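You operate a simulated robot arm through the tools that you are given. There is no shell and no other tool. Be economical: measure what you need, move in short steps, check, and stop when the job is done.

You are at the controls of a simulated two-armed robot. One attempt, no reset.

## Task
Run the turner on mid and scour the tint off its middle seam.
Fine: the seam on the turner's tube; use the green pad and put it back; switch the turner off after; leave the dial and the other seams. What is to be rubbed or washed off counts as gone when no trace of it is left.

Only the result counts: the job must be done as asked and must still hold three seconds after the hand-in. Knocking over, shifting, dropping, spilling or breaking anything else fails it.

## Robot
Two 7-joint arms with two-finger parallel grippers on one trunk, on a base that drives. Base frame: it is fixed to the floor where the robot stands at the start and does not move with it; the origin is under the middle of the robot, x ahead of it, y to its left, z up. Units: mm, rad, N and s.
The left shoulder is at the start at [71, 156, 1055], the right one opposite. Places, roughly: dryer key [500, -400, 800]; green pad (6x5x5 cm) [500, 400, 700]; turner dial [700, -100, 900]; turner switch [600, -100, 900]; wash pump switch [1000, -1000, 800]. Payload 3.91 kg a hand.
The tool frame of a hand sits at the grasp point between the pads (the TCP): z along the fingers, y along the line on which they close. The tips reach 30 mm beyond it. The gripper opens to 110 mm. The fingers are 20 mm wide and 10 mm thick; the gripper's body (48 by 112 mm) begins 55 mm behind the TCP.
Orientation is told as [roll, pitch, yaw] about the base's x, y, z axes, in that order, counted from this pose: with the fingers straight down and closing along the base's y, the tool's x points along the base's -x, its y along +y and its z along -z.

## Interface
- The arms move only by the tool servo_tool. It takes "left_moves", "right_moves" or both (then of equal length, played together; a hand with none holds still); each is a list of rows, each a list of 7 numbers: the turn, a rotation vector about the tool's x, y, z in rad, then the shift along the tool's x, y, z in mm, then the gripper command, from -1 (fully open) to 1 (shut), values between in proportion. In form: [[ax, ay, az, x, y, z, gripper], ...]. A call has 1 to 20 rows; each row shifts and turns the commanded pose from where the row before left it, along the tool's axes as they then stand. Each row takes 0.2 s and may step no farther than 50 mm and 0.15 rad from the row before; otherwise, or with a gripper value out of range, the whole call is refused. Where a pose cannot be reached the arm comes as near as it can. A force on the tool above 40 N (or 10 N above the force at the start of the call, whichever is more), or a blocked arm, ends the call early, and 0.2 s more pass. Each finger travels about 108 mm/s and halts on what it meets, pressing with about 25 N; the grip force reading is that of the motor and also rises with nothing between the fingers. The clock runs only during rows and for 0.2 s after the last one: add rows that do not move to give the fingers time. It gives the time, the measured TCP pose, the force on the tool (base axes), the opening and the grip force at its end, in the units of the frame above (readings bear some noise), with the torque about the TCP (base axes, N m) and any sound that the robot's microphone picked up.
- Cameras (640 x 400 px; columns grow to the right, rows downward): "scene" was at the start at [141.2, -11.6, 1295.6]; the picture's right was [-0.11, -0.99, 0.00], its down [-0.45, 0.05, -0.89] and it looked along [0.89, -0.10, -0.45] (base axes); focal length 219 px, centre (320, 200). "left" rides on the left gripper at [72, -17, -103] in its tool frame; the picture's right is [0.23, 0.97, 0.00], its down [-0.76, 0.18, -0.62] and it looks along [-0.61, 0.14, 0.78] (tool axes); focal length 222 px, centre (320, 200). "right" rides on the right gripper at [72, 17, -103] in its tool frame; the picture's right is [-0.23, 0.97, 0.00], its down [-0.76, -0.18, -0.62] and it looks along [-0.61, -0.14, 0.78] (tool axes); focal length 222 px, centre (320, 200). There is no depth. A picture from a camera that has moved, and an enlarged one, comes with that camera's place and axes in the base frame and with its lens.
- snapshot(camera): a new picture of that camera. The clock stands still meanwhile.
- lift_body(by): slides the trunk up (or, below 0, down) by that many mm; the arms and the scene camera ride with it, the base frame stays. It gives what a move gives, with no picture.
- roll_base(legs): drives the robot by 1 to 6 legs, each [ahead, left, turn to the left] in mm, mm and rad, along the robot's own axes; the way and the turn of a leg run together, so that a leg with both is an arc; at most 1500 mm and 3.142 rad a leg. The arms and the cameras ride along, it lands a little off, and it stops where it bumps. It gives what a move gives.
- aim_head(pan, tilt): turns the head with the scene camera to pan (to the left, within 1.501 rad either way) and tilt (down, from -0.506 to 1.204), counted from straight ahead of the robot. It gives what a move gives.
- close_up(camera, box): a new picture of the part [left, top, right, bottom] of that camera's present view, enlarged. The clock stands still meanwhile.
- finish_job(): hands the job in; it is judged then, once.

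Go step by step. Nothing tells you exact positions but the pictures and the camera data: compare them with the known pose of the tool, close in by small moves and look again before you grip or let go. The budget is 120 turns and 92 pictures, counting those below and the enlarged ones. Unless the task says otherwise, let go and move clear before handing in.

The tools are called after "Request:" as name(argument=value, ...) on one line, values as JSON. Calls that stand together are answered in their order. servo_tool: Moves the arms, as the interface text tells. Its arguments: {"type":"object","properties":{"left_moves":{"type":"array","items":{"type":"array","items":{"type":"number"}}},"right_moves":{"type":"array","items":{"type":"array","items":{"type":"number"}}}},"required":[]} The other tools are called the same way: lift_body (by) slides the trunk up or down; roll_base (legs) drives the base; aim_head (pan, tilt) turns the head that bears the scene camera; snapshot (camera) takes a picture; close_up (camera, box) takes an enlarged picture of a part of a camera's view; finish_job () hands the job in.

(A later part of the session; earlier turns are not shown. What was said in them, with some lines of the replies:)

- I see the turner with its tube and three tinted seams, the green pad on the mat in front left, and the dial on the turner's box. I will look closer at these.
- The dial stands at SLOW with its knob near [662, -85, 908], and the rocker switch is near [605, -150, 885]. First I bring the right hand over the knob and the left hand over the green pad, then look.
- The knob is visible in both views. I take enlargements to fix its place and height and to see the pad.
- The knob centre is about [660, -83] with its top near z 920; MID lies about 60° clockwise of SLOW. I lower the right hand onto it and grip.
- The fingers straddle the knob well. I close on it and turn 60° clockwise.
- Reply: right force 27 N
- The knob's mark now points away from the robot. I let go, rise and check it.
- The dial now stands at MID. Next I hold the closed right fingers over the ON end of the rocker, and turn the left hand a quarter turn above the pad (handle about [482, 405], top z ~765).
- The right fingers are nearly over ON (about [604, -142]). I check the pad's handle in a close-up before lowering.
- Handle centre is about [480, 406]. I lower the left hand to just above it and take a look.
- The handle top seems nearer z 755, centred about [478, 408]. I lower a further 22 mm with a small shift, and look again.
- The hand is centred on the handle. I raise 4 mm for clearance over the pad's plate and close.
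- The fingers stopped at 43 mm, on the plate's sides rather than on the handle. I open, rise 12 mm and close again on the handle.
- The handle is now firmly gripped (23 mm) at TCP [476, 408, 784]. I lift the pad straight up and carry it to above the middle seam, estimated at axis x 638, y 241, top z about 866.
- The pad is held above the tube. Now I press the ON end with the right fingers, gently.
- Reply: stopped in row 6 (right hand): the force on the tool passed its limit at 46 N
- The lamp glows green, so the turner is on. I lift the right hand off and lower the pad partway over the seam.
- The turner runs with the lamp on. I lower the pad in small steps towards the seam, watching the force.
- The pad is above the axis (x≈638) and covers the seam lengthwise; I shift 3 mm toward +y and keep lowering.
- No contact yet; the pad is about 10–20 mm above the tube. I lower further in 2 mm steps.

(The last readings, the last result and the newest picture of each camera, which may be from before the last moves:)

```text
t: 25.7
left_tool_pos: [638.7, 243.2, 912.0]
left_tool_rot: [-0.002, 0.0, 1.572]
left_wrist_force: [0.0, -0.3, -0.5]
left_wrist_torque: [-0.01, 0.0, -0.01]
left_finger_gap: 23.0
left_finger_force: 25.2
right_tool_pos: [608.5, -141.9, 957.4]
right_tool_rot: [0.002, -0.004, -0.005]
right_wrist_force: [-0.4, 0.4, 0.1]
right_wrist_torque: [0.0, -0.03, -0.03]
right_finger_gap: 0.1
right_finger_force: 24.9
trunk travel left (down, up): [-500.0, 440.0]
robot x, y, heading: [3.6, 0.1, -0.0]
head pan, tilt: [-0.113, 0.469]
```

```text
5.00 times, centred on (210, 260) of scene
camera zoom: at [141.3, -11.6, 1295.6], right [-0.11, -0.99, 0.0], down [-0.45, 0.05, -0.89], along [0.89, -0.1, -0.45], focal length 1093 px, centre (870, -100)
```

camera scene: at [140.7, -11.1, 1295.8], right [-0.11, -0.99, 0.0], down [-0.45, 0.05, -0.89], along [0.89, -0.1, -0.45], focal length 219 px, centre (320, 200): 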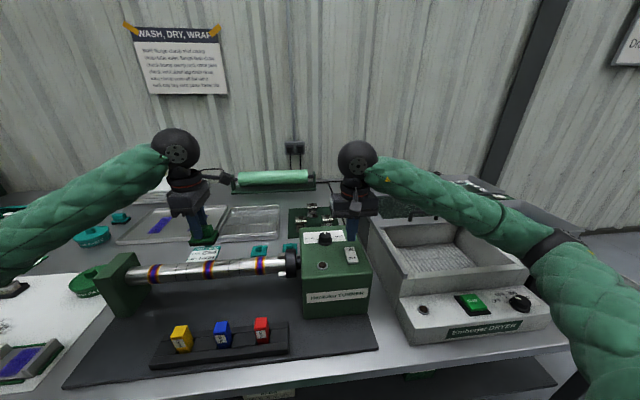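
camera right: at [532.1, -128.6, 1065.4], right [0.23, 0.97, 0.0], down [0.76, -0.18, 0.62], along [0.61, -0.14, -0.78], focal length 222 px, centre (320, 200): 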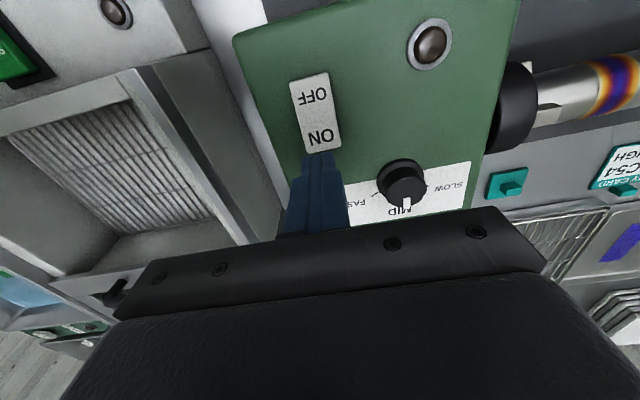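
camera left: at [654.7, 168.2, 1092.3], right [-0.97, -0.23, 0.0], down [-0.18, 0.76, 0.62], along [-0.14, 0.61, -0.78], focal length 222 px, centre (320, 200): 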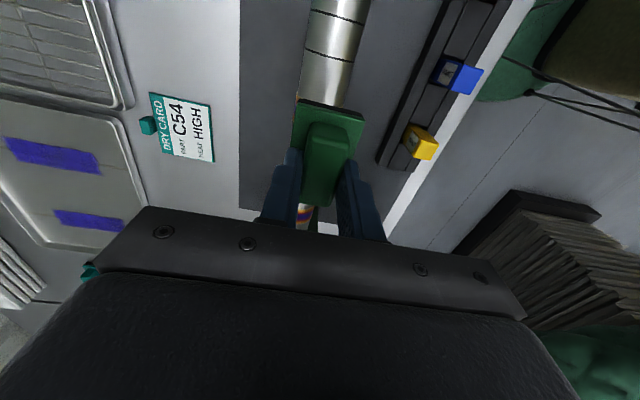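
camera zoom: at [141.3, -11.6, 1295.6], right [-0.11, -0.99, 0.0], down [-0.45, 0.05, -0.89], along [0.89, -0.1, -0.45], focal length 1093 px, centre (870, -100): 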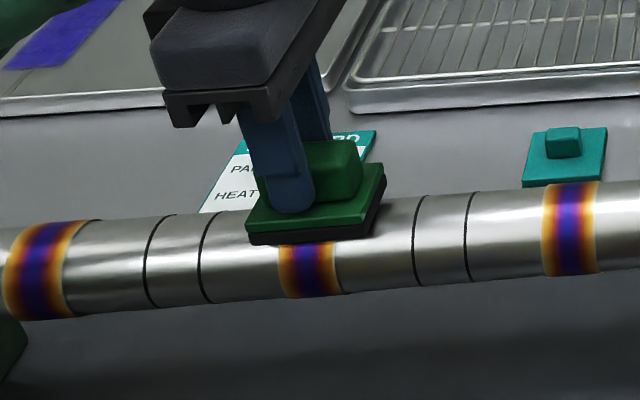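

Still free of contact. I go on in small steps.

Request:
servo_tool(left_moves=[[0, 0, 0, 0, 0, 1, 1], [0, 0, 0, 0, 0, 1, 1], [0, 0, 0, 0, 0, 1, 1], [0, 0, 0, 0, 0, 1, 1], [0, 0, 0, 0, 0, 0, 1]])

```text
t: 26.9
left_tool_pos: [638.1, 244.0, 910.5]
left_tool_rot: [-0.004, -0.001, 1.57]
left_wrist_force: [14.2, 1.4, 33.2]
left_wrist_torque: [0.01, -0.74, 0.02]
left_finger_gap: 23.3
left_finger_force: 25.0
right_tool_pos: [608.3, -142.7, 959.6]
right_tool_rot: [0.003, -0.005, -0.005]
right_wrist_force: [0.0, 0.1, 0.4]
right_wrist_torque: [0.01, 0.03, 0.01]
right_finger_gap: 0.2
right_finger_force: 25.0
trunk travel left (down, up): [-500.0, 440.0]
robot x, y, heading: [-1.9, -2.3, -0.001]
head pan, tilt: [-0.113, 0.469]
```

Contact: 33 N down force, which is a bit much. I back off 1.5 mm and hold while it scours.

Request:
servo_tool(left_moves=[[0, 0, 0, 0, 0, -1.5, 1], [0, 0, 0, 0, 0, 0, 1], [0, 0, 0, 0, 0, 0, 1], [0, 0, 0, 0, 0, 0, 1], [0, 0, 0, 0, 0, 0, 1], [0, 0, 0, 0, 0, 0, 1], [0, 0, 0, 0, 0, 0, 1], [0, 0, 0, 0, 0, 0, 1], [0, 0, 0, 0, 0, 0, 1], [0, 0, 0, 0, 0, 0, 1]])

Request:
close_up(camera="scene", box=[160, 220, 260, 300])

```text
t: 29.1
left_tool_pos: [638.3, 244.2, 911.2]
left_tool_rot: [-0.001, 0.001, 1.571]
left_wrist_force: [9.5, -0.8, 21.2]
left_wrist_torque: [-0.01, -0.49, 0.04]
left_finger_gap: 23.2
left_finger_force: 25.5
right_tool_pos: [608.6, -143.4, 958.4]
right_tool_rot: [0.002, -0.005, -0.005]
right_wrist_force: [-0.1, 0.3, -0.2]
right_wrist_torque: [-0.04, 0.03, 0.02]
right_finger_gap: 0.0
right_finger_force: 25.1
trunk travel left (down, up): [-500.0, 440.0]
robot x, y, heading: [-3.2, -0.1, -0.0]
head pan, tilt: [-0.113, 0.469]
```

```text
5.00 times, centred on (210, 260) of scene
camera zoom: at [140.6, -12.1, 1295.7], right [-0.11, -0.99, 0.0], down [-0.45, 0.05, -0.89], along [0.89, -0.1, -0.45], focal length 1093 px, centre (870, -100)
```

zoom: 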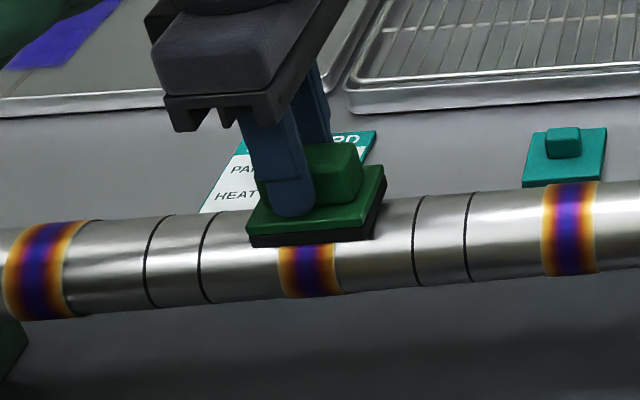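

The seam still shows colour. I keep scouring for four more seconds and compare.

Request:
servo_tool(left_moves=[[0, 0, 0, 0, 0, 0, 1], [0, 0, 0, 0, 0, 0, 1], [0, 0, 0, 0, 0, 0, 1], [0, 0, 0, 0, 0, 0, 1], [0, 0, 0, 0, 0, 0, 1], [0, 0, 0, 0, 0, 0, 1], [0, 0, 0, 0, 0, 0, 1], [0, 0, 0, 0, 0, 0, 1], [0, 0, 0, 0, 0, 0, 1], [0, 0, 0, 0, 0, 0, 1], [0, 0, 0, 0, 0, 0, 1], [0, 0, 0, 0, 0, 0, 1], [0, 0, 0, 0, 0, 0, 1], [0, 0, 0, 0, 0, 0, 1], [0, 0, 0, 0, 0, 0, 1], [0, 0, 0, 0, 0, 0, 1], [0, 0, 0, 0, 0, 0, 1], [0, 0, 0, 0, 0, 0, 1], [0, 0, 0, 0, 0, 0, 1], [0, 0, 0, 0, 0, 0, 1]])

Request:
close_up(camera="scene", box=[160, 220, 260, 300])

```text
t: 33.3
left_tool_pos: [637.8, 243.8, 909.9]
left_tool_rot: [0.0, -0.001, 1.572]
left_wrist_force: [5.0, -0.3, 10.5]
left_wrist_torque: [0.0, -0.25, 0.0]
left_finger_gap: 22.9
left_finger_force: 25.2
right_tool_pos: [609.0, -143.2, 958.9]
right_tool_rot: [0.004, -0.005, -0.004]
right_wrist_force: [0.1, -0.6, -0.5]
right_wrist_torque: [-0.01, -0.02, 0.03]
right_finger_gap: 0.0
right_finger_force: 25.1
trunk travel left (down, up): [-500.0, 440.0]
robot x, y, heading: [-3.2, 0.4, 0.001]
head pan, tilt: [-0.113, 0.469]
```

```text
5.00 times, centred on (210, 260) of scene
camera zoom: at [140.9, -11.9, 1295.7], right [-0.11, -0.99, 0.0], down [-0.45, 0.05, -0.89], along [0.89, -0.1, -0.45], focal length 1093 px, centre (870, -100)
```

zoom: 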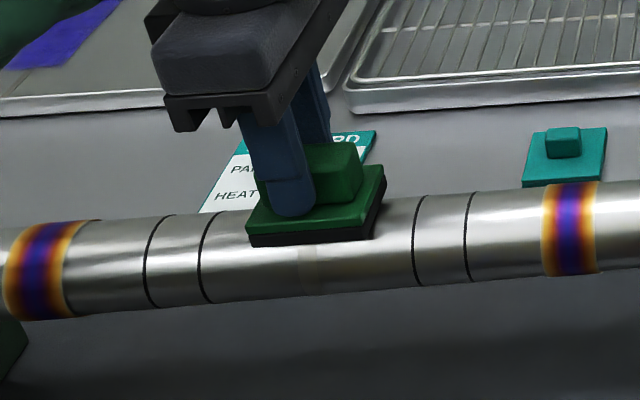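

Nearly gone; only a faint yellow trace remains. I go on for another spell with a touch more pressure.

Request:
servo_tool(left_moves=[[0, 0, 0, 0, 0, 0.5, 1], [0, 0, 0, 0, 0, 0, 1], [0, 0, 0, 0, 0, 0, 1], [0, 0, 0, 0, 0, 0, 1], [0, 0, 0, 0, 0, 0, 1], [0, 0, 0, 0, 0, 0, 1], [0, 0, 0, 0, 0, 0, 1], [0, 0, 0, 0, 0, 0, 1], [0, 0, 0, 0, 0, 0, 1], [0, 0, 0, 0, 0, 0, 1], [0, 0, 0, 0, 0, 0, 1], [0, 0, 0, 0, 0, 0, 1], [0, 0, 0, 0, 0, 0, 1], [0, 0, 0, 0, 0, 0, 1], [0, 0, 0, 0, 0, 0, 1], [0, 0, 0, 0, 0, 0, 1], [0, 0, 0, 0, 0, 0, 1], [0, 0, 0, 0, 0, 0, 1], [0, 0, 0, 0, 0, 0, 1], [0, 0, 0, 0, 0, 0, 1]])

Request:
close_up(camera="scene", box=[180, 230, 244, 280])

```text
t: 37.5
left_tool_pos: [638.6, 243.9, 910.7]
left_tool_rot: [0.001, -0.001, 1.572]
left_wrist_force: [4.3, -0.6, 10.9]
left_wrist_torque: [0.01, -0.23, 0.0]
left_finger_gap: 23.2
left_finger_force: 24.9
right_tool_pos: [609.1, -143.7, 958.7]
right_tool_rot: [0.004, -0.006, -0.006]
right_wrist_force: [0.1, 0.3, 0.0]
right_wrist_torque: [0.01, 0.0, -0.01]
right_finger_gap: 0.0
right_finger_force: 24.7
trunk travel left (down, up): [-500.0, 440.0]
robot x, y, heading: [2.4, -0.3, -0.0]
head pan, tilt: [-0.113, 0.469]
```

```text
8.00 times, centred on (212, 255) of scene
camera zoom: at [140.9, -11.9, 1295.7], right [-0.11, -0.99, 0.0], down [-0.45, 0.05, -0.89], along [0.89, -0.1, -0.45], focal length 1750 px, centre (1184, -240)
```

zoom: 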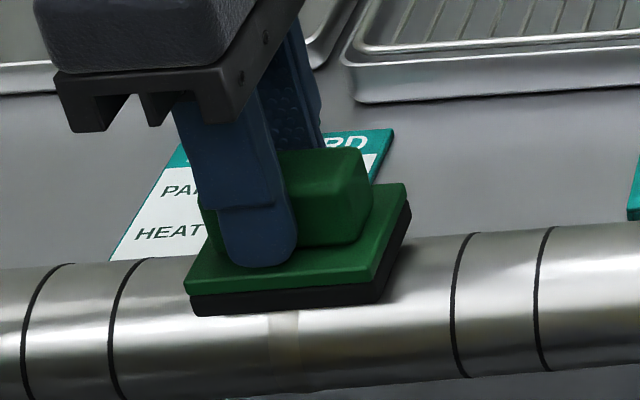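

A very faint trace is still there. I press 1 mm more and continue.

Request:
servo_tool(left_moves=[[0, 0, 0, 0, 0, 1, 1], [0, 0, 0, 0, 0, 0, 1], [0, 0, 0, 0, 0, 0, 1], [0, 0, 0, 0, 0, 0, 1], [0, 0, 0, 0, 0, 0, 1], [0, 0, 0, 0, 0, 0, 1], [0, 0, 0, 0, 0, 0, 1], [0, 0, 0, 0, 0, 0, 1], [0, 0, 0, 0, 0, 0, 1], [0, 0, 0, 0, 0, 0, 1], [0, 0, 0, 0, 0, 0, 1], [0, 0, 0, 0, 0, 0, 1], [0, 0, 0, 0, 0, 0, 1], [0, 0, 0, 0, 0, 0, 1], [0, 0, 0, 0, 0, 0, 1], [0, 0, 0, 0, 0, 0, 1], [0, 0, 0, 0, 0, 0, 1], [0, 0, 0, 0, 0, 0, 1], [0, 0, 0, 0, 0, 0, 1], [0, 0, 0, 0, 0, 0, 1]])

Request:
close_up(camera="scene", box=[180, 230, 244, 280])

```text
t: 41.7
left_tool_pos: [637.2, 244.1, 909.8]
left_tool_rot: [0.0, -0.001, 1.57]
left_wrist_force: [9.4, -0.4, 23.2]
left_wrist_torque: [0.01, -0.51, -0.01]
left_finger_gap: 23.1
left_finger_force: 25.1
right_tool_pos: [608.4, -143.0, 958.4]
right_tool_rot: [0.005, -0.003, -0.005]
right_wrist_force: [0.4, -0.1, -0.6]
right_wrist_torque: [0.0, 0.0, 0.0]
right_finger_gap: 0.0
right_finger_force: 24.9
trunk travel left (down, up): [-500.0, 440.0]
robot x, y, heading: [-0.8, 0.5, -0.001]
head pan, tilt: [-0.113, 0.469]
```

```text
8.00 times, centred on (212, 255) of scene
camera zoom: at [140.5, -12.1, 1295.7], right [-0.11, -0.99, 0.0], down [-0.45, 0.05, -0.89], along [0.89, -0.1, -0.45], focal length 1750 px, centre (1184, -240)
```

zoom: 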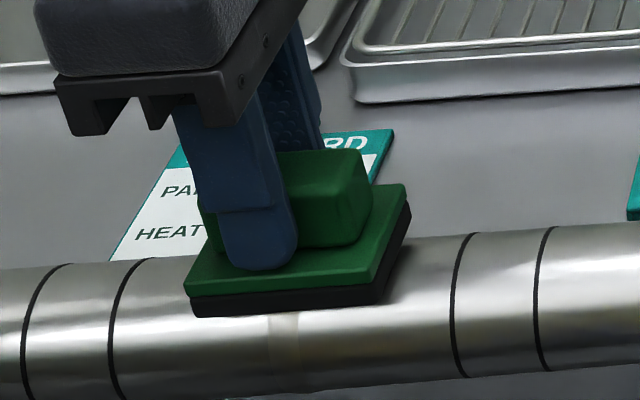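

A faint strip about 10 mm wide near the seam's centre persists. I sweep the pad slowly a few mm along the tube while pressing, staying clear of the other seams.

Request:
servo_tool(left_moves=[[0, 0, 0, 1.5, 0, 0, 1], [0, 0, 0, 1.5, 0, 0, 1], [0, 0, 0, 1.5, 0, 0, 1], [0, 0, 0, 1.5, 0, 0, 1], [0, 0, 0, 0, 0, 0, 1], [0, 0, 0, -1.5, 0, 0, 1], [0, 0, 0, -1.5, 0, 0, 1], [0, 0, 0, -1.5, 0, 0, 1], [0, 0, 0, -1.5, 0, 0, 1], [0, 0, 0, -1.5, 0, 0, 1], [0, 0, 0, -1.5, 0, 0, 1], [0, 0, 0, -1.5, 0, 0, 1], [0, 0, 0, -1.5, 0, 0, 1], [0, 0, 0, 0, 0, 0, 1], [0, 0, 0, 1.5, 0, 0, 1], [0, 0, 0, 1.5, 0, 0, 1], [0, 0, 0, 1.5, 0, 0, 1], [0, 0, 0, 1.5, 0, 0, 1], [0, 0, 0, 0, 0, 0, 1], [0, 0, 0, 0, 0, 0, 1]])

Request:
close_up(camera="scene", box=[180, 230, 244, 280])

```text
t: 45.9
left_tool_pos: [638.2, 243.9, 909.2]
left_tool_rot: [0.0, 0.001, 1.57]
left_wrist_force: [5.5, 0.9, 12.9]
left_wrist_torque: [-0.02, -0.27, -0.04]
left_finger_gap: 23.1
left_finger_force: 25.0
right_tool_pos: [609.1, -143.1, 957.7]
right_tool_rot: [0.004, -0.006, -0.005]
right_wrist_force: [-0.8, -1.3, 0.6]
right_wrist_torque: [-0.03, 0.03, -0.02]
right_finger_gap: 0.0
right_finger_force: 24.6
trunk travel left (down, up): [-500.0, 440.0]
robot x, y, heading: [-0.4, 0.7, 0.001]
head pan, tilt: [-0.113, 0.469]
```

```text
8.00 times, centred on (212, 255) of scene
camera zoom: at [140.9, -12.0, 1295.7], right [-0.11, -0.99, 0.0], down [-0.45, 0.05, -0.89], along [0.89, -0.1, -0.45], focal length 1750 px, centre (1184, -240)
```

zoom: 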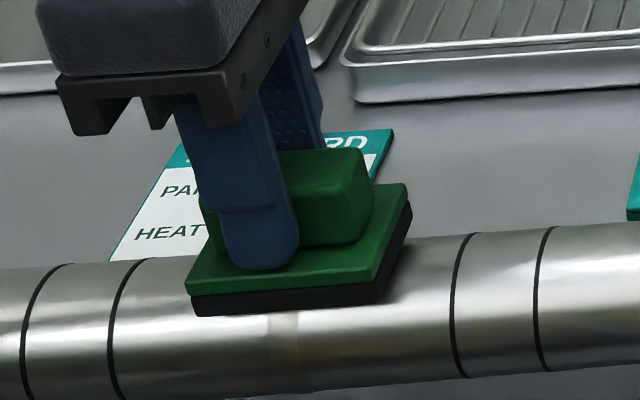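

The strip doesn't change and sits exactly at the seam's middle, so it may be the bare weld line. I lift the pad clear to inspect.

Request:
servo_tool(left_moves=[[0, 0, 0, 0, 0, -20, 1], [0, 0, 0, 0, 0, -40, 1], [0, 0, 0, 0, 0, -40, 1], [0, 0, 0, 0, 0, 0, 1]])

Request:
close_up(camera="scene", box=[192, 250, 224, 270])

Request:
close_up(camera="scene", box=[140, 230, 300, 300])

```text
t: 46.9
left_tool_pos: [637.6, 245.8, 1008.1]
left_tool_rot: [0.002, 0.001, 1.572]
left_wrist_force: [0.5, -0.1, -1.6]
left_wrist_torque: [-0.03, 0.01, -0.03]
left_finger_gap: 23.2
left_finger_force: 24.9
right_tool_pos: [610.5, -142.7, 957.3]
right_tool_rot: [0.0, -0.005, -0.005]
right_wrist_force: [-0.8, -0.1, 0.0]
right_wrist_torque: [-0.01, -0.04, 0.01]
right_finger_gap: 0.0
right_finger_force: 25.1
trunk travel left (down, up): [-500.0, 440.0]
robot x, y, heading: [0.1, 2.7, -0.001]
head pan, tilt: [-0.113, 0.469]
```

```text
16.00 times, centred on (208, 260) of scene
camera zoom: at [141.6, -11.2, 1295.5], right [-0.11, -0.99, 0.0], down [-0.45, 0.05, -0.89], along [0.89, -0.1, -0.45], focal length 3499 px, centre (2112, -760)
```

zoom: 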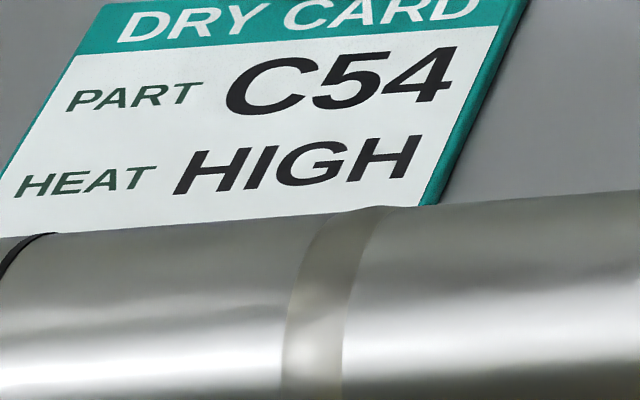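

```text
4.00 times, centred on (220, 265) of scene
camera zoom: at [141.6, -11.2, 1295.5], right [-0.11, -0.99, 0.0], down [-0.45, 0.05, -0.89], along [0.89, -0.1, -0.45], focal length 875 px, centre (720, -60)
```

zoom: 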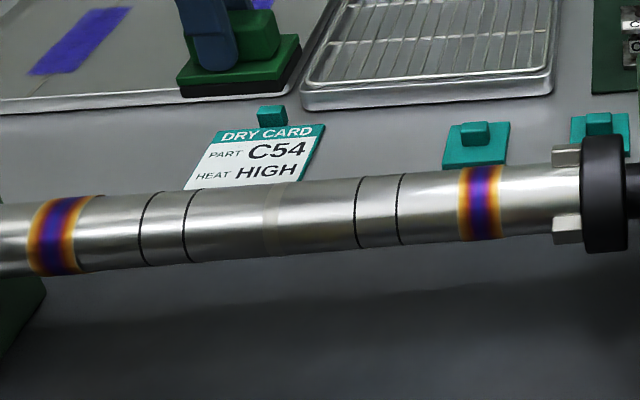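

There is a slight raised ring, likely the weld bead itself. I compare with an untouched seam, and look at the bead's colour once more.

Request:
close_up(camera="scene", box=[244, 250, 276, 270])

Request:
close_up(camera="scene", box=[198, 260, 222, 275])

```text
16.00 times, centred on (260, 260) of scene
camera zoom: at [141.6, -11.2, 1295.5], right [-0.11, -0.99, 0.0], down [-0.45, 0.05, -0.89], along [0.89, -0.1, -0.45], focal length 3499 px, centre (1280, -760)
```

zoom: 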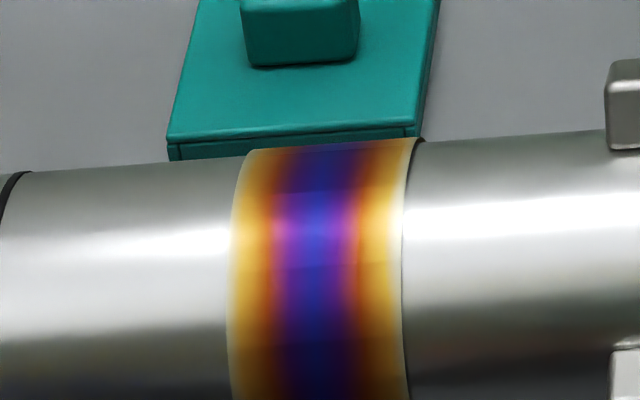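

```text
16.00 times, centred on (210, 268) of scene
camera zoom: at [141.6, -11.2, 1295.5], right [-0.11, -0.99, 0.0], down [-0.45, 0.05, -0.89], along [0.89, -0.1, -0.45], focal length 3499 px, centre (2080, -880)
```

zoom: 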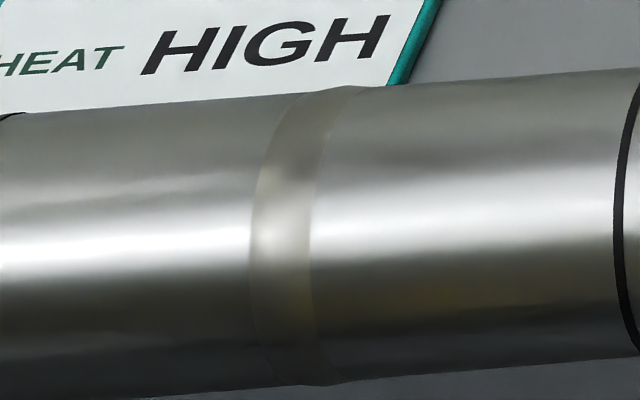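

What remains is a sharp-edged, raised, plain grey weld bead, unchanged by 12 s of further rubbing, so the tint is off. Next I move the right fingers over the OFF end (about [570, -144]) and press.

Request:
servo_tool(right_moves=[[0, 0, 0, 20, 0, 0, 1], [0, 0, 0, 20, 0, 0, 1], [0, 0, 0, 0, 0, 8, 1], [0, 0, 0, 0, 0, 8, 1], [0, 0, 0, 0, 0, 4, 1], [0, 0, 0, 0, 0, 3, 1], [0, 0, 0, 0, 0, 3, 1], [0, 0, 0, 0, 0, 2, 1]])

Request:
close_up(camera="scene", box=[200, 190, 398, 300])

Request:
close_up(camera="scene", box=[192, 250, 224, 270])

```text
t: 48.7
left_tool_pos: [636.7, 245.5, 1008.9]
left_tool_rot: [0.0, 0.001, 1.571]
left_wrist_force: [0.2, -0.5, -0.4]
left_wrist_torque: [0.02, -0.04, 0.01]
left_finger_gap: 23.4
left_finger_force: 25.0
right_tool_pos: [568.2, -142.2, 930.8]
right_tool_rot: [0.003, -0.007, -0.005]
right_wrist_force: [-0.5, -0.7, 13.4]
right_wrist_torque: [-0.03, -0.11, -0.04]
right_finger_gap: 0.1
right_finger_force: 25.1
trunk travel left (down, up): [-500.0, 440.0]
robot x, y, heading: [-1.7, 1.0, 0.003]
head pan, tilt: [-0.113, 0.469]
```

```text
3.23 times, centred on (299, 245) of scene
camera zoom: at [140.5, -11.5, 1296.0], right [-0.11, -0.99, 0.0], down [-0.45, 0.05, -0.89], along [0.89, -0.1, -0.45], focal length 707 px, centre (388, 54)
```

zoom: 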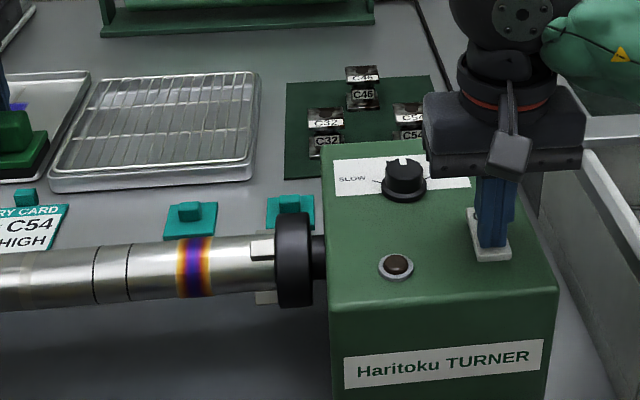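

```text
16.00 times, centred on (208, 260) of scene
camera zoom: at [140.5, -11.5, 1296.0], right [-0.11, -0.99, 0.0], down [-0.45, 0.05, -0.89], along [0.89, -0.1, -0.45], focal length 3499 px, centre (2112, -760)
```

zoom: 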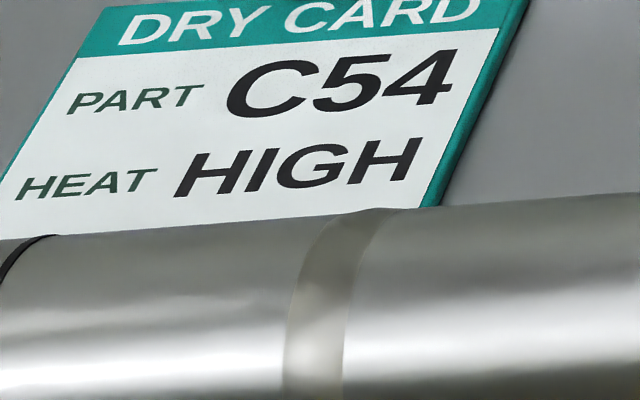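

The lamp is out: the turner is off, and the bead looks the same at another phase. I raise the right hand and carry the pad back over its place.

Request:
servo_tool(right_moves=[[0, 0, 0, 0, 0, -20, 1], [0, 0, 0, 0, 0, -40, 1], [0, 0, 0, 0, 0, -40, 1], [0, 0, 0, 0, -20, 0, 1], [0, 0, 0, 0, 0, 0, 1], [0, 0, 0, 0, 0, 0, 1], [0, 0, 0, 0, 0, 0, 1], [0, 0, 0, 0, 0, 0, 1], [0, 0, 0, 0, 0, 0, 1], [0, 0, 0, 0, 0, 0, 1], [0, 0, 0, 0, 0, 0, 1], [0, 0, 0, 0, 0, 0, 1]], left_moves=[[0, 0, 0, -27.25, 26.6, 0, 1], [0, 0, 0, -27.25, 26.6, 0, 1], [0, 0, 0, -27.25, 26.6, 0, 1], [0, 0, 0, -27.25, 26.6, 0, 1], [0, 0, 0, -27.25, 26.6, 0, 1], [0, 0, 0, -27.25, 26.5, 0, 1], [0, 0, 0, 0, 0, 45, 1], [0, 0, 0, 0, 0, 45, 1], [0, 0, 0, 0, 0, 45, 1], [0, 0, 0, 0, 0, 40, 1], [0, 0, 0, 0, 0, 23, 1], [0, 0, 0, 0, 0, 0, 1]])

Request:
close_up(camera="scene", box=[60, 310, 188, 390])

Request:
close_up(camera="left", box=[200, 50, 440, 200])

```text
t: 51.3
left_tool_pos: [477.5, 408.1, 809.8]
left_tool_rot: [0.001, 0.001, 1.57]
left_wrist_force: [0.1, 0.3, -0.1]
left_wrist_torque: [-0.02, 0.0, -0.02]
left_finger_gap: 23.0
left_finger_force: 25.1
right_tool_pos: [568.5, -163.2, 1031.5]
right_tool_rot: [0.001, -0.006, -0.005]
right_wrist_force: [0.5, 0.5, 0.6]
right_wrist_torque: [0.0, 0.0, -0.01]
right_finger_gap: 0.0
right_finger_force: 24.7
trunk travel left (down, up): [-500.0, 440.0]
robot x, y, heading: [1.0, -2.5, -0.003]
head pan, tilt: [-0.113, 0.469]
```

```text
5.00 times, centred on (124, 350) of scene
camera zoom: at [140.9, -11.6, 1295.7], right [-0.11, -0.99, 0.0], down [-0.45, 0.05, -0.89], along [0.89, -0.1, -0.45], focal length 1093 px, centre (1300, -550)
```

zoom: 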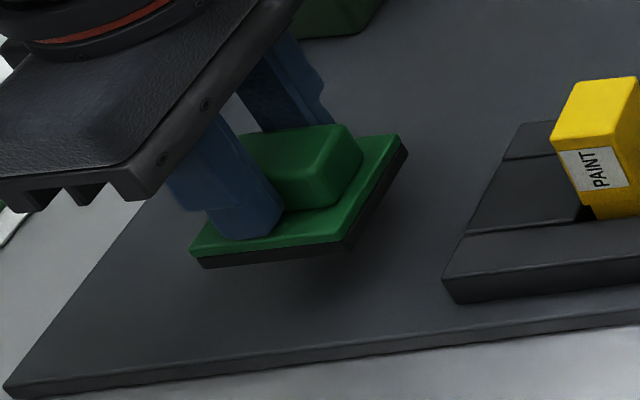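

```text
2.67 times, centred on (320, 125) of left
camera zoom: at [494.6, 334.1, 913.0], right [-0.97, -0.23, 0.0], down [-0.18, 0.76, 0.62], along [-0.14, 0.61, -0.78], focal length 592 px, centre (320, 400)
```

zoom: 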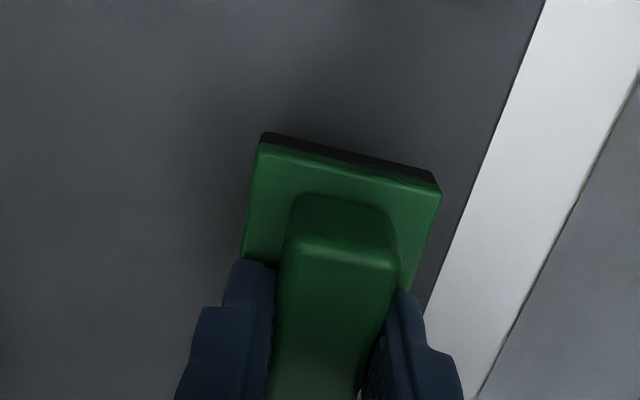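

Pad is 26 mm above its spot and level. I lower it gently until it rests.

Request:
servo_tool(left_moves=[[0, 0, 0, 0, -1, 12, 1], [0, 0, 0, 0, 0, 8, 1], [0, 0, 0, 0, 0, 3, 1], [0, 0, 0, 0, 0, 1, 1], [0, 0, 0, 0, 0, 0, 1]])

```text
t: 52.5
left_tool_pos: [478.7, 406.5, 786.8]
left_tool_rot: [0.002, 0.0, 1.571]
left_wrist_force: [0.9, 0.7, -0.4]
left_wrist_torque: [0.01, 0.0, 0.02]
left_finger_gap: 22.9
left_finger_force: 24.9
right_tool_pos: [568.8, -163.2, 1029.8]
right_tool_rot: [0.003, -0.004, -0.005]
right_wrist_force: [0.6, -0.2, 0.6]
right_wrist_torque: [-0.01, -0.01, 0.02]
right_finger_gap: 0.0
right_finger_force: 25.3
trunk travel left (down, up): [-500.0, 440.0]
robot x, y, heading: [1.0, -0.9, -0.001]
head pan, tilt: [-0.113, 0.469]
```

Request:
servo_tool(left_moves=[[0, 0, 0, 0, 0, 1, 1], [0, 0, 0, 0, 0, 1, 1], [0, 0, 0, 0, 0, 1, 1], [0, 0, 0, 0, 0, 0, 1]])

```text
t: 53.5
left_tool_pos: [479.9, 407.1, 783.9]
left_tool_rot: [-0.002, 0.002, 1.569]
left_wrist_force: [-0.1, -1.0, -0.7]
left_wrist_torque: [0.03, -0.01, -0.01]
left_finger_gap: 22.9
left_finger_force: 25.1
right_tool_pos: [568.2, -162.7, 1029.8]
right_tool_rot: [0.001, -0.006, -0.006]
right_wrist_force: [0.3, -0.1, -0.5]
right_wrist_torque: [-0.01, 0.05, 0.01]
right_finger_gap: 0.0
right_finger_force: 25.0
trunk travel left (down, up): [-500.0, 440.0]
robot x, y, heading: [-1.3, -2.2, 0.005]
head pan, tilt: [-0.113, 0.469]
```

No contact yet, as the pad has crept up slightly in the grip. I go on by millimetres.

Request:
servo_tool(left_moves=[[0, 0, 0, 0, 0, 1, 1], [0, 0, 0, 0, 0, 1, 1], [0, 0, 0, 0, 0, 0, 1]])

Request:
close_up(camera="scene", box=[60, 310, 188, 390])

```text
t: 54.3
left_tool_pos: [478.7, 407.8, 782.1]
left_tool_rot: [-0.001, 0.0, 1.57]
left_wrist_force: [0.6, -0.6, -0.6]
left_wrist_torque: [0.01, 0.01, 0.0]
left_finger_gap: 23.1
left_finger_force: 24.7
right_tool_pos: [568.5, -163.2, 1031.2]
right_tool_rot: [0.003, -0.005, -0.006]
right_wrist_force: [0.4, -0.3, 0.9]
right_wrist_torque: [0.01, 0.0, 0.01]
right_finger_gap: 0.3
right_finger_force: 25.5
trunk travel left (down, up): [-500.0, 440.0]
robot x, y, heading: [0.2, -1.5, -0.0]
head pan, tilt: [-0.113, 0.469]
```

```text
5.00 times, centred on (124, 350) of scene
camera zoom: at [141.1, -11.5, 1295.7], right [-0.11, -0.99, 0.0], down [-0.45, 0.05, -0.89], along [0.89, -0.1, -0.45], focal length 1093 px, centre (1300, -550)
```

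zoom: 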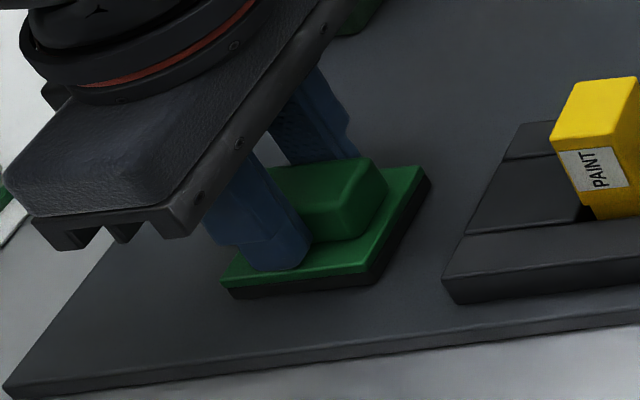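

The pad matches its original spot in the picture. Down a little further until it touches.

Request:
servo_tool(left_moves=[[0, 0, 0, 0, 0, 1, 1], [0, 0, 0, 0, 0, 1, 1], [0, 0, 0, 0, 0, 0, 1]])

```text
t: 55.1
left_tool_pos: [479.4, 407.1, 781.3]
left_tool_rot: [-0.002, 0.001, 1.571]
left_wrist_force: [4.3, 4.0, 19.7]
left_wrist_torque: [0.15, -0.07, 0.01]
left_finger_gap: 23.3
left_finger_force: 24.9
right_tool_pos: [568.4, -162.6, 1031.2]
right_tool_rot: [0.005, -0.005, -0.004]
right_wrist_force: [0.1, 0.4, -0.2]
right_wrist_torque: [-0.01, 0.0, -0.01]
right_finger_gap: 0.0
right_finger_force: 25.0
trunk travel left (down, up): [-500.0, 440.0]
robot x, y, heading: [0.4, -2.9, 0.002]
head pan, tilt: [-0.113, 0.469]
```

The pad rests on the mat. I ease off, open and rise, then check everything.

Request:
servo_tool(left_moves=[[0, 0, 0, 0, 0, -1, 1], [0, 0, 0, 0, 0, 0, 0.3], [0, 0, 0, 0, 0, 0, 0], [0, 0, 0, 0, 0, 0, 0], [0, 0, 0, 0, 0, -15, 0], [0, 0, 0, 0, 0, -40, 0], [0, 0, 0, 0, 0, -45, 0], [0, 0, 0, 0, 0, -45, 0], [0, 0, 0, 0, 0, 0, 0]])

Request:
snapshot(camera="scene")

Request:
close_up(camera="scene", box=[80, 320, 208, 400])

Request:
close_up(camera="scene", box=[198, 240, 222, 280])

```text
t: 57.1
left_tool_pos: [479.9, 409.1, 924.9]
left_tool_rot: [0.0, -0.001, 1.569]
left_wrist_force: [-0.6, 1.2, 0.3]
left_wrist_torque: [-0.02, 0.0, 0.01]
left_finger_gap: 55.2
left_finger_force: 0.1
right_tool_pos: [568.9, -164.2, 1030.5]
right_tool_rot: [0.001, -0.005, -0.005]
right_wrist_force: [-0.4, 0.1, -0.1]
right_wrist_torque: [0.0, 0.0, -0.01]
right_finger_gap: 0.0
right_finger_force: 24.4
trunk travel left (down, up): [-500.0, 440.0]
robot x, y, heading: [-1.3, 1.2, -0.004]
head pan, tilt: [-0.113, 0.469]
```

```text
39 pictures are left
camera scene: at [141.0, -11.3, 1295.7], right [-0.11, -0.99, 0.0], down [-0.45, 0.05, -0.89], along [0.89, -0.1, -0.45], focal length 219 px, centre (320, 200)
```

scene: 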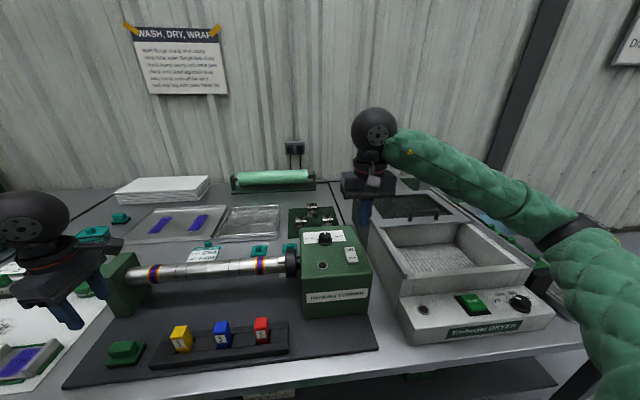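

```text
5.00 times, centred on (144, 360) of scene
camera zoom: at [141.0, -11.3, 1295.7], right [-0.11, -0.99, 0.0], down [-0.45, 0.05, -0.89], along [0.89, -0.1, -0.45], focal length 1093 px, centre (1200, -600)
```

zoom: 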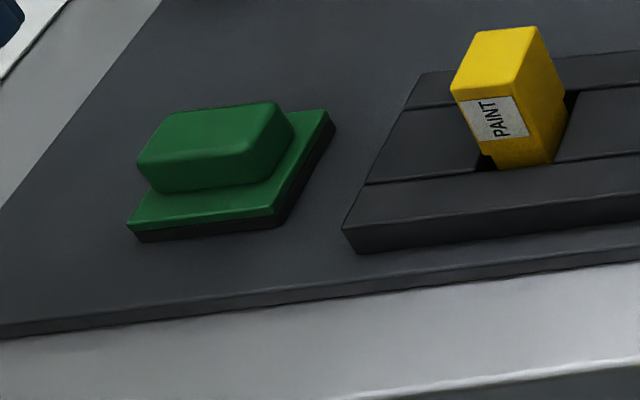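

```text
10.00 times, centred on (210, 260) of scene
camera zoom: at [141.0, -11.3, 1295.7], right [-0.11, -0.99, 0.0], down [-0.45, 0.05, -0.89], along [0.89, -0.1, -0.45], focal length 2187 px, centre (1420, -400)
```

zoom: 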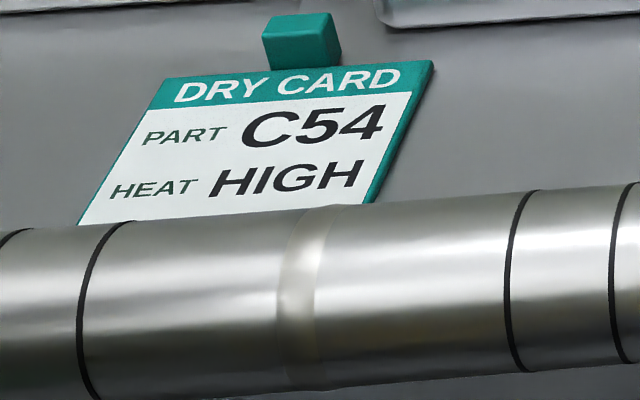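

The pad is back within a few mm of its spot, standing properly; the turner is off. To be sure no tint is left, I look at the seam from a second angle with the left hand's camera.

Request:
servo_tool(left_moves=[[0, 0, 0, 0, 0, -35, 0], [0, 0, 0, 0, 0, -35, 0], [0, 0, 0, 34.75, -23, 0, 0], [0, 0, 0, 34.75, -23, 0, 0], [0, 0, 0, 34.75, -23, 0, 0], [0, 0, 0, 34.75, -23, 0, 0], [0, 0, 0, 34.75, -23, 0, 0], [0, 0, 0, 34.75, -23, 0, 0], [0, 0, 0, 34.75, -23, 0, 0], [0, 0, 0, 34.75, -23, 0, 0], [0, 0, 0, 0, 0, 0, 0]])

Request:
close_up(camera="left", box=[240, 110, 400, 210])

```text
t: 59.5
left_tool_pos: [663.9, 130.1, 995.1]
left_tool_rot: [-0.001, 0.001, 1.572]
left_wrist_force: [-0.4, 0.4, 0.5]
left_wrist_torque: [-0.02, -0.02, 0.01]
left_finger_gap: 55.5
left_finger_force: 0.0
right_tool_pos: [568.5, -162.7, 1031.2]
right_tool_rot: [0.002, -0.007, -0.006]
right_wrist_force: [-0.5, -0.8, -0.4]
right_wrist_torque: [-0.03, 0.03, -0.02]
right_finger_gap: 0.0
right_finger_force: 25.1
trunk travel left (down, up): [-500.0, 440.0]
robot x, y, heading: [-0.8, -0.2, -0.003]
head pan, tilt: [-0.113, 0.469]
```

```text
4.00 times, centred on (320, 160) of left
camera zoom: at [681.3, 57.2, 1098.7], right [-0.97, -0.23, 0.0], down [-0.18, 0.76, 0.62], along [-0.14, 0.61, -0.78], focal length 888 px, centre (320, 360)
```

zoom: 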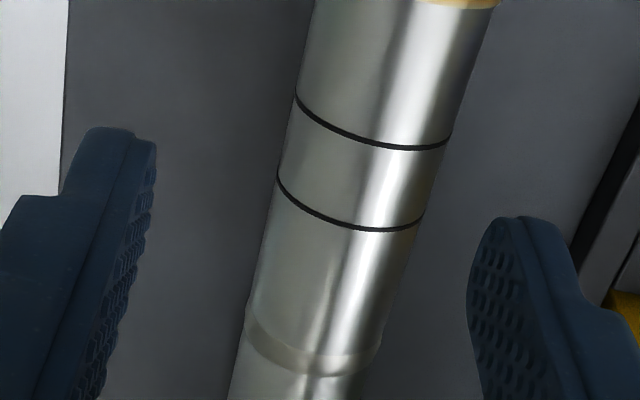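

From this side the strip is plainly a raised grey weld bead with no tint left; the outer seams are untouched. The dial is at MID, the switch is off, the pad is back and both hands are clear, so I hand in.

Request:
finish_job()

```text
The job is handed in.
```

I ran the turner on MID and scoured the middle seam with the green pad until no tint showed. From two angles, only the bare grey weld bead is left there.

The turner is switched off and the dial stays at MID. The pad is back in its place to within about 5 mm, and I didn't touch the other two seams.
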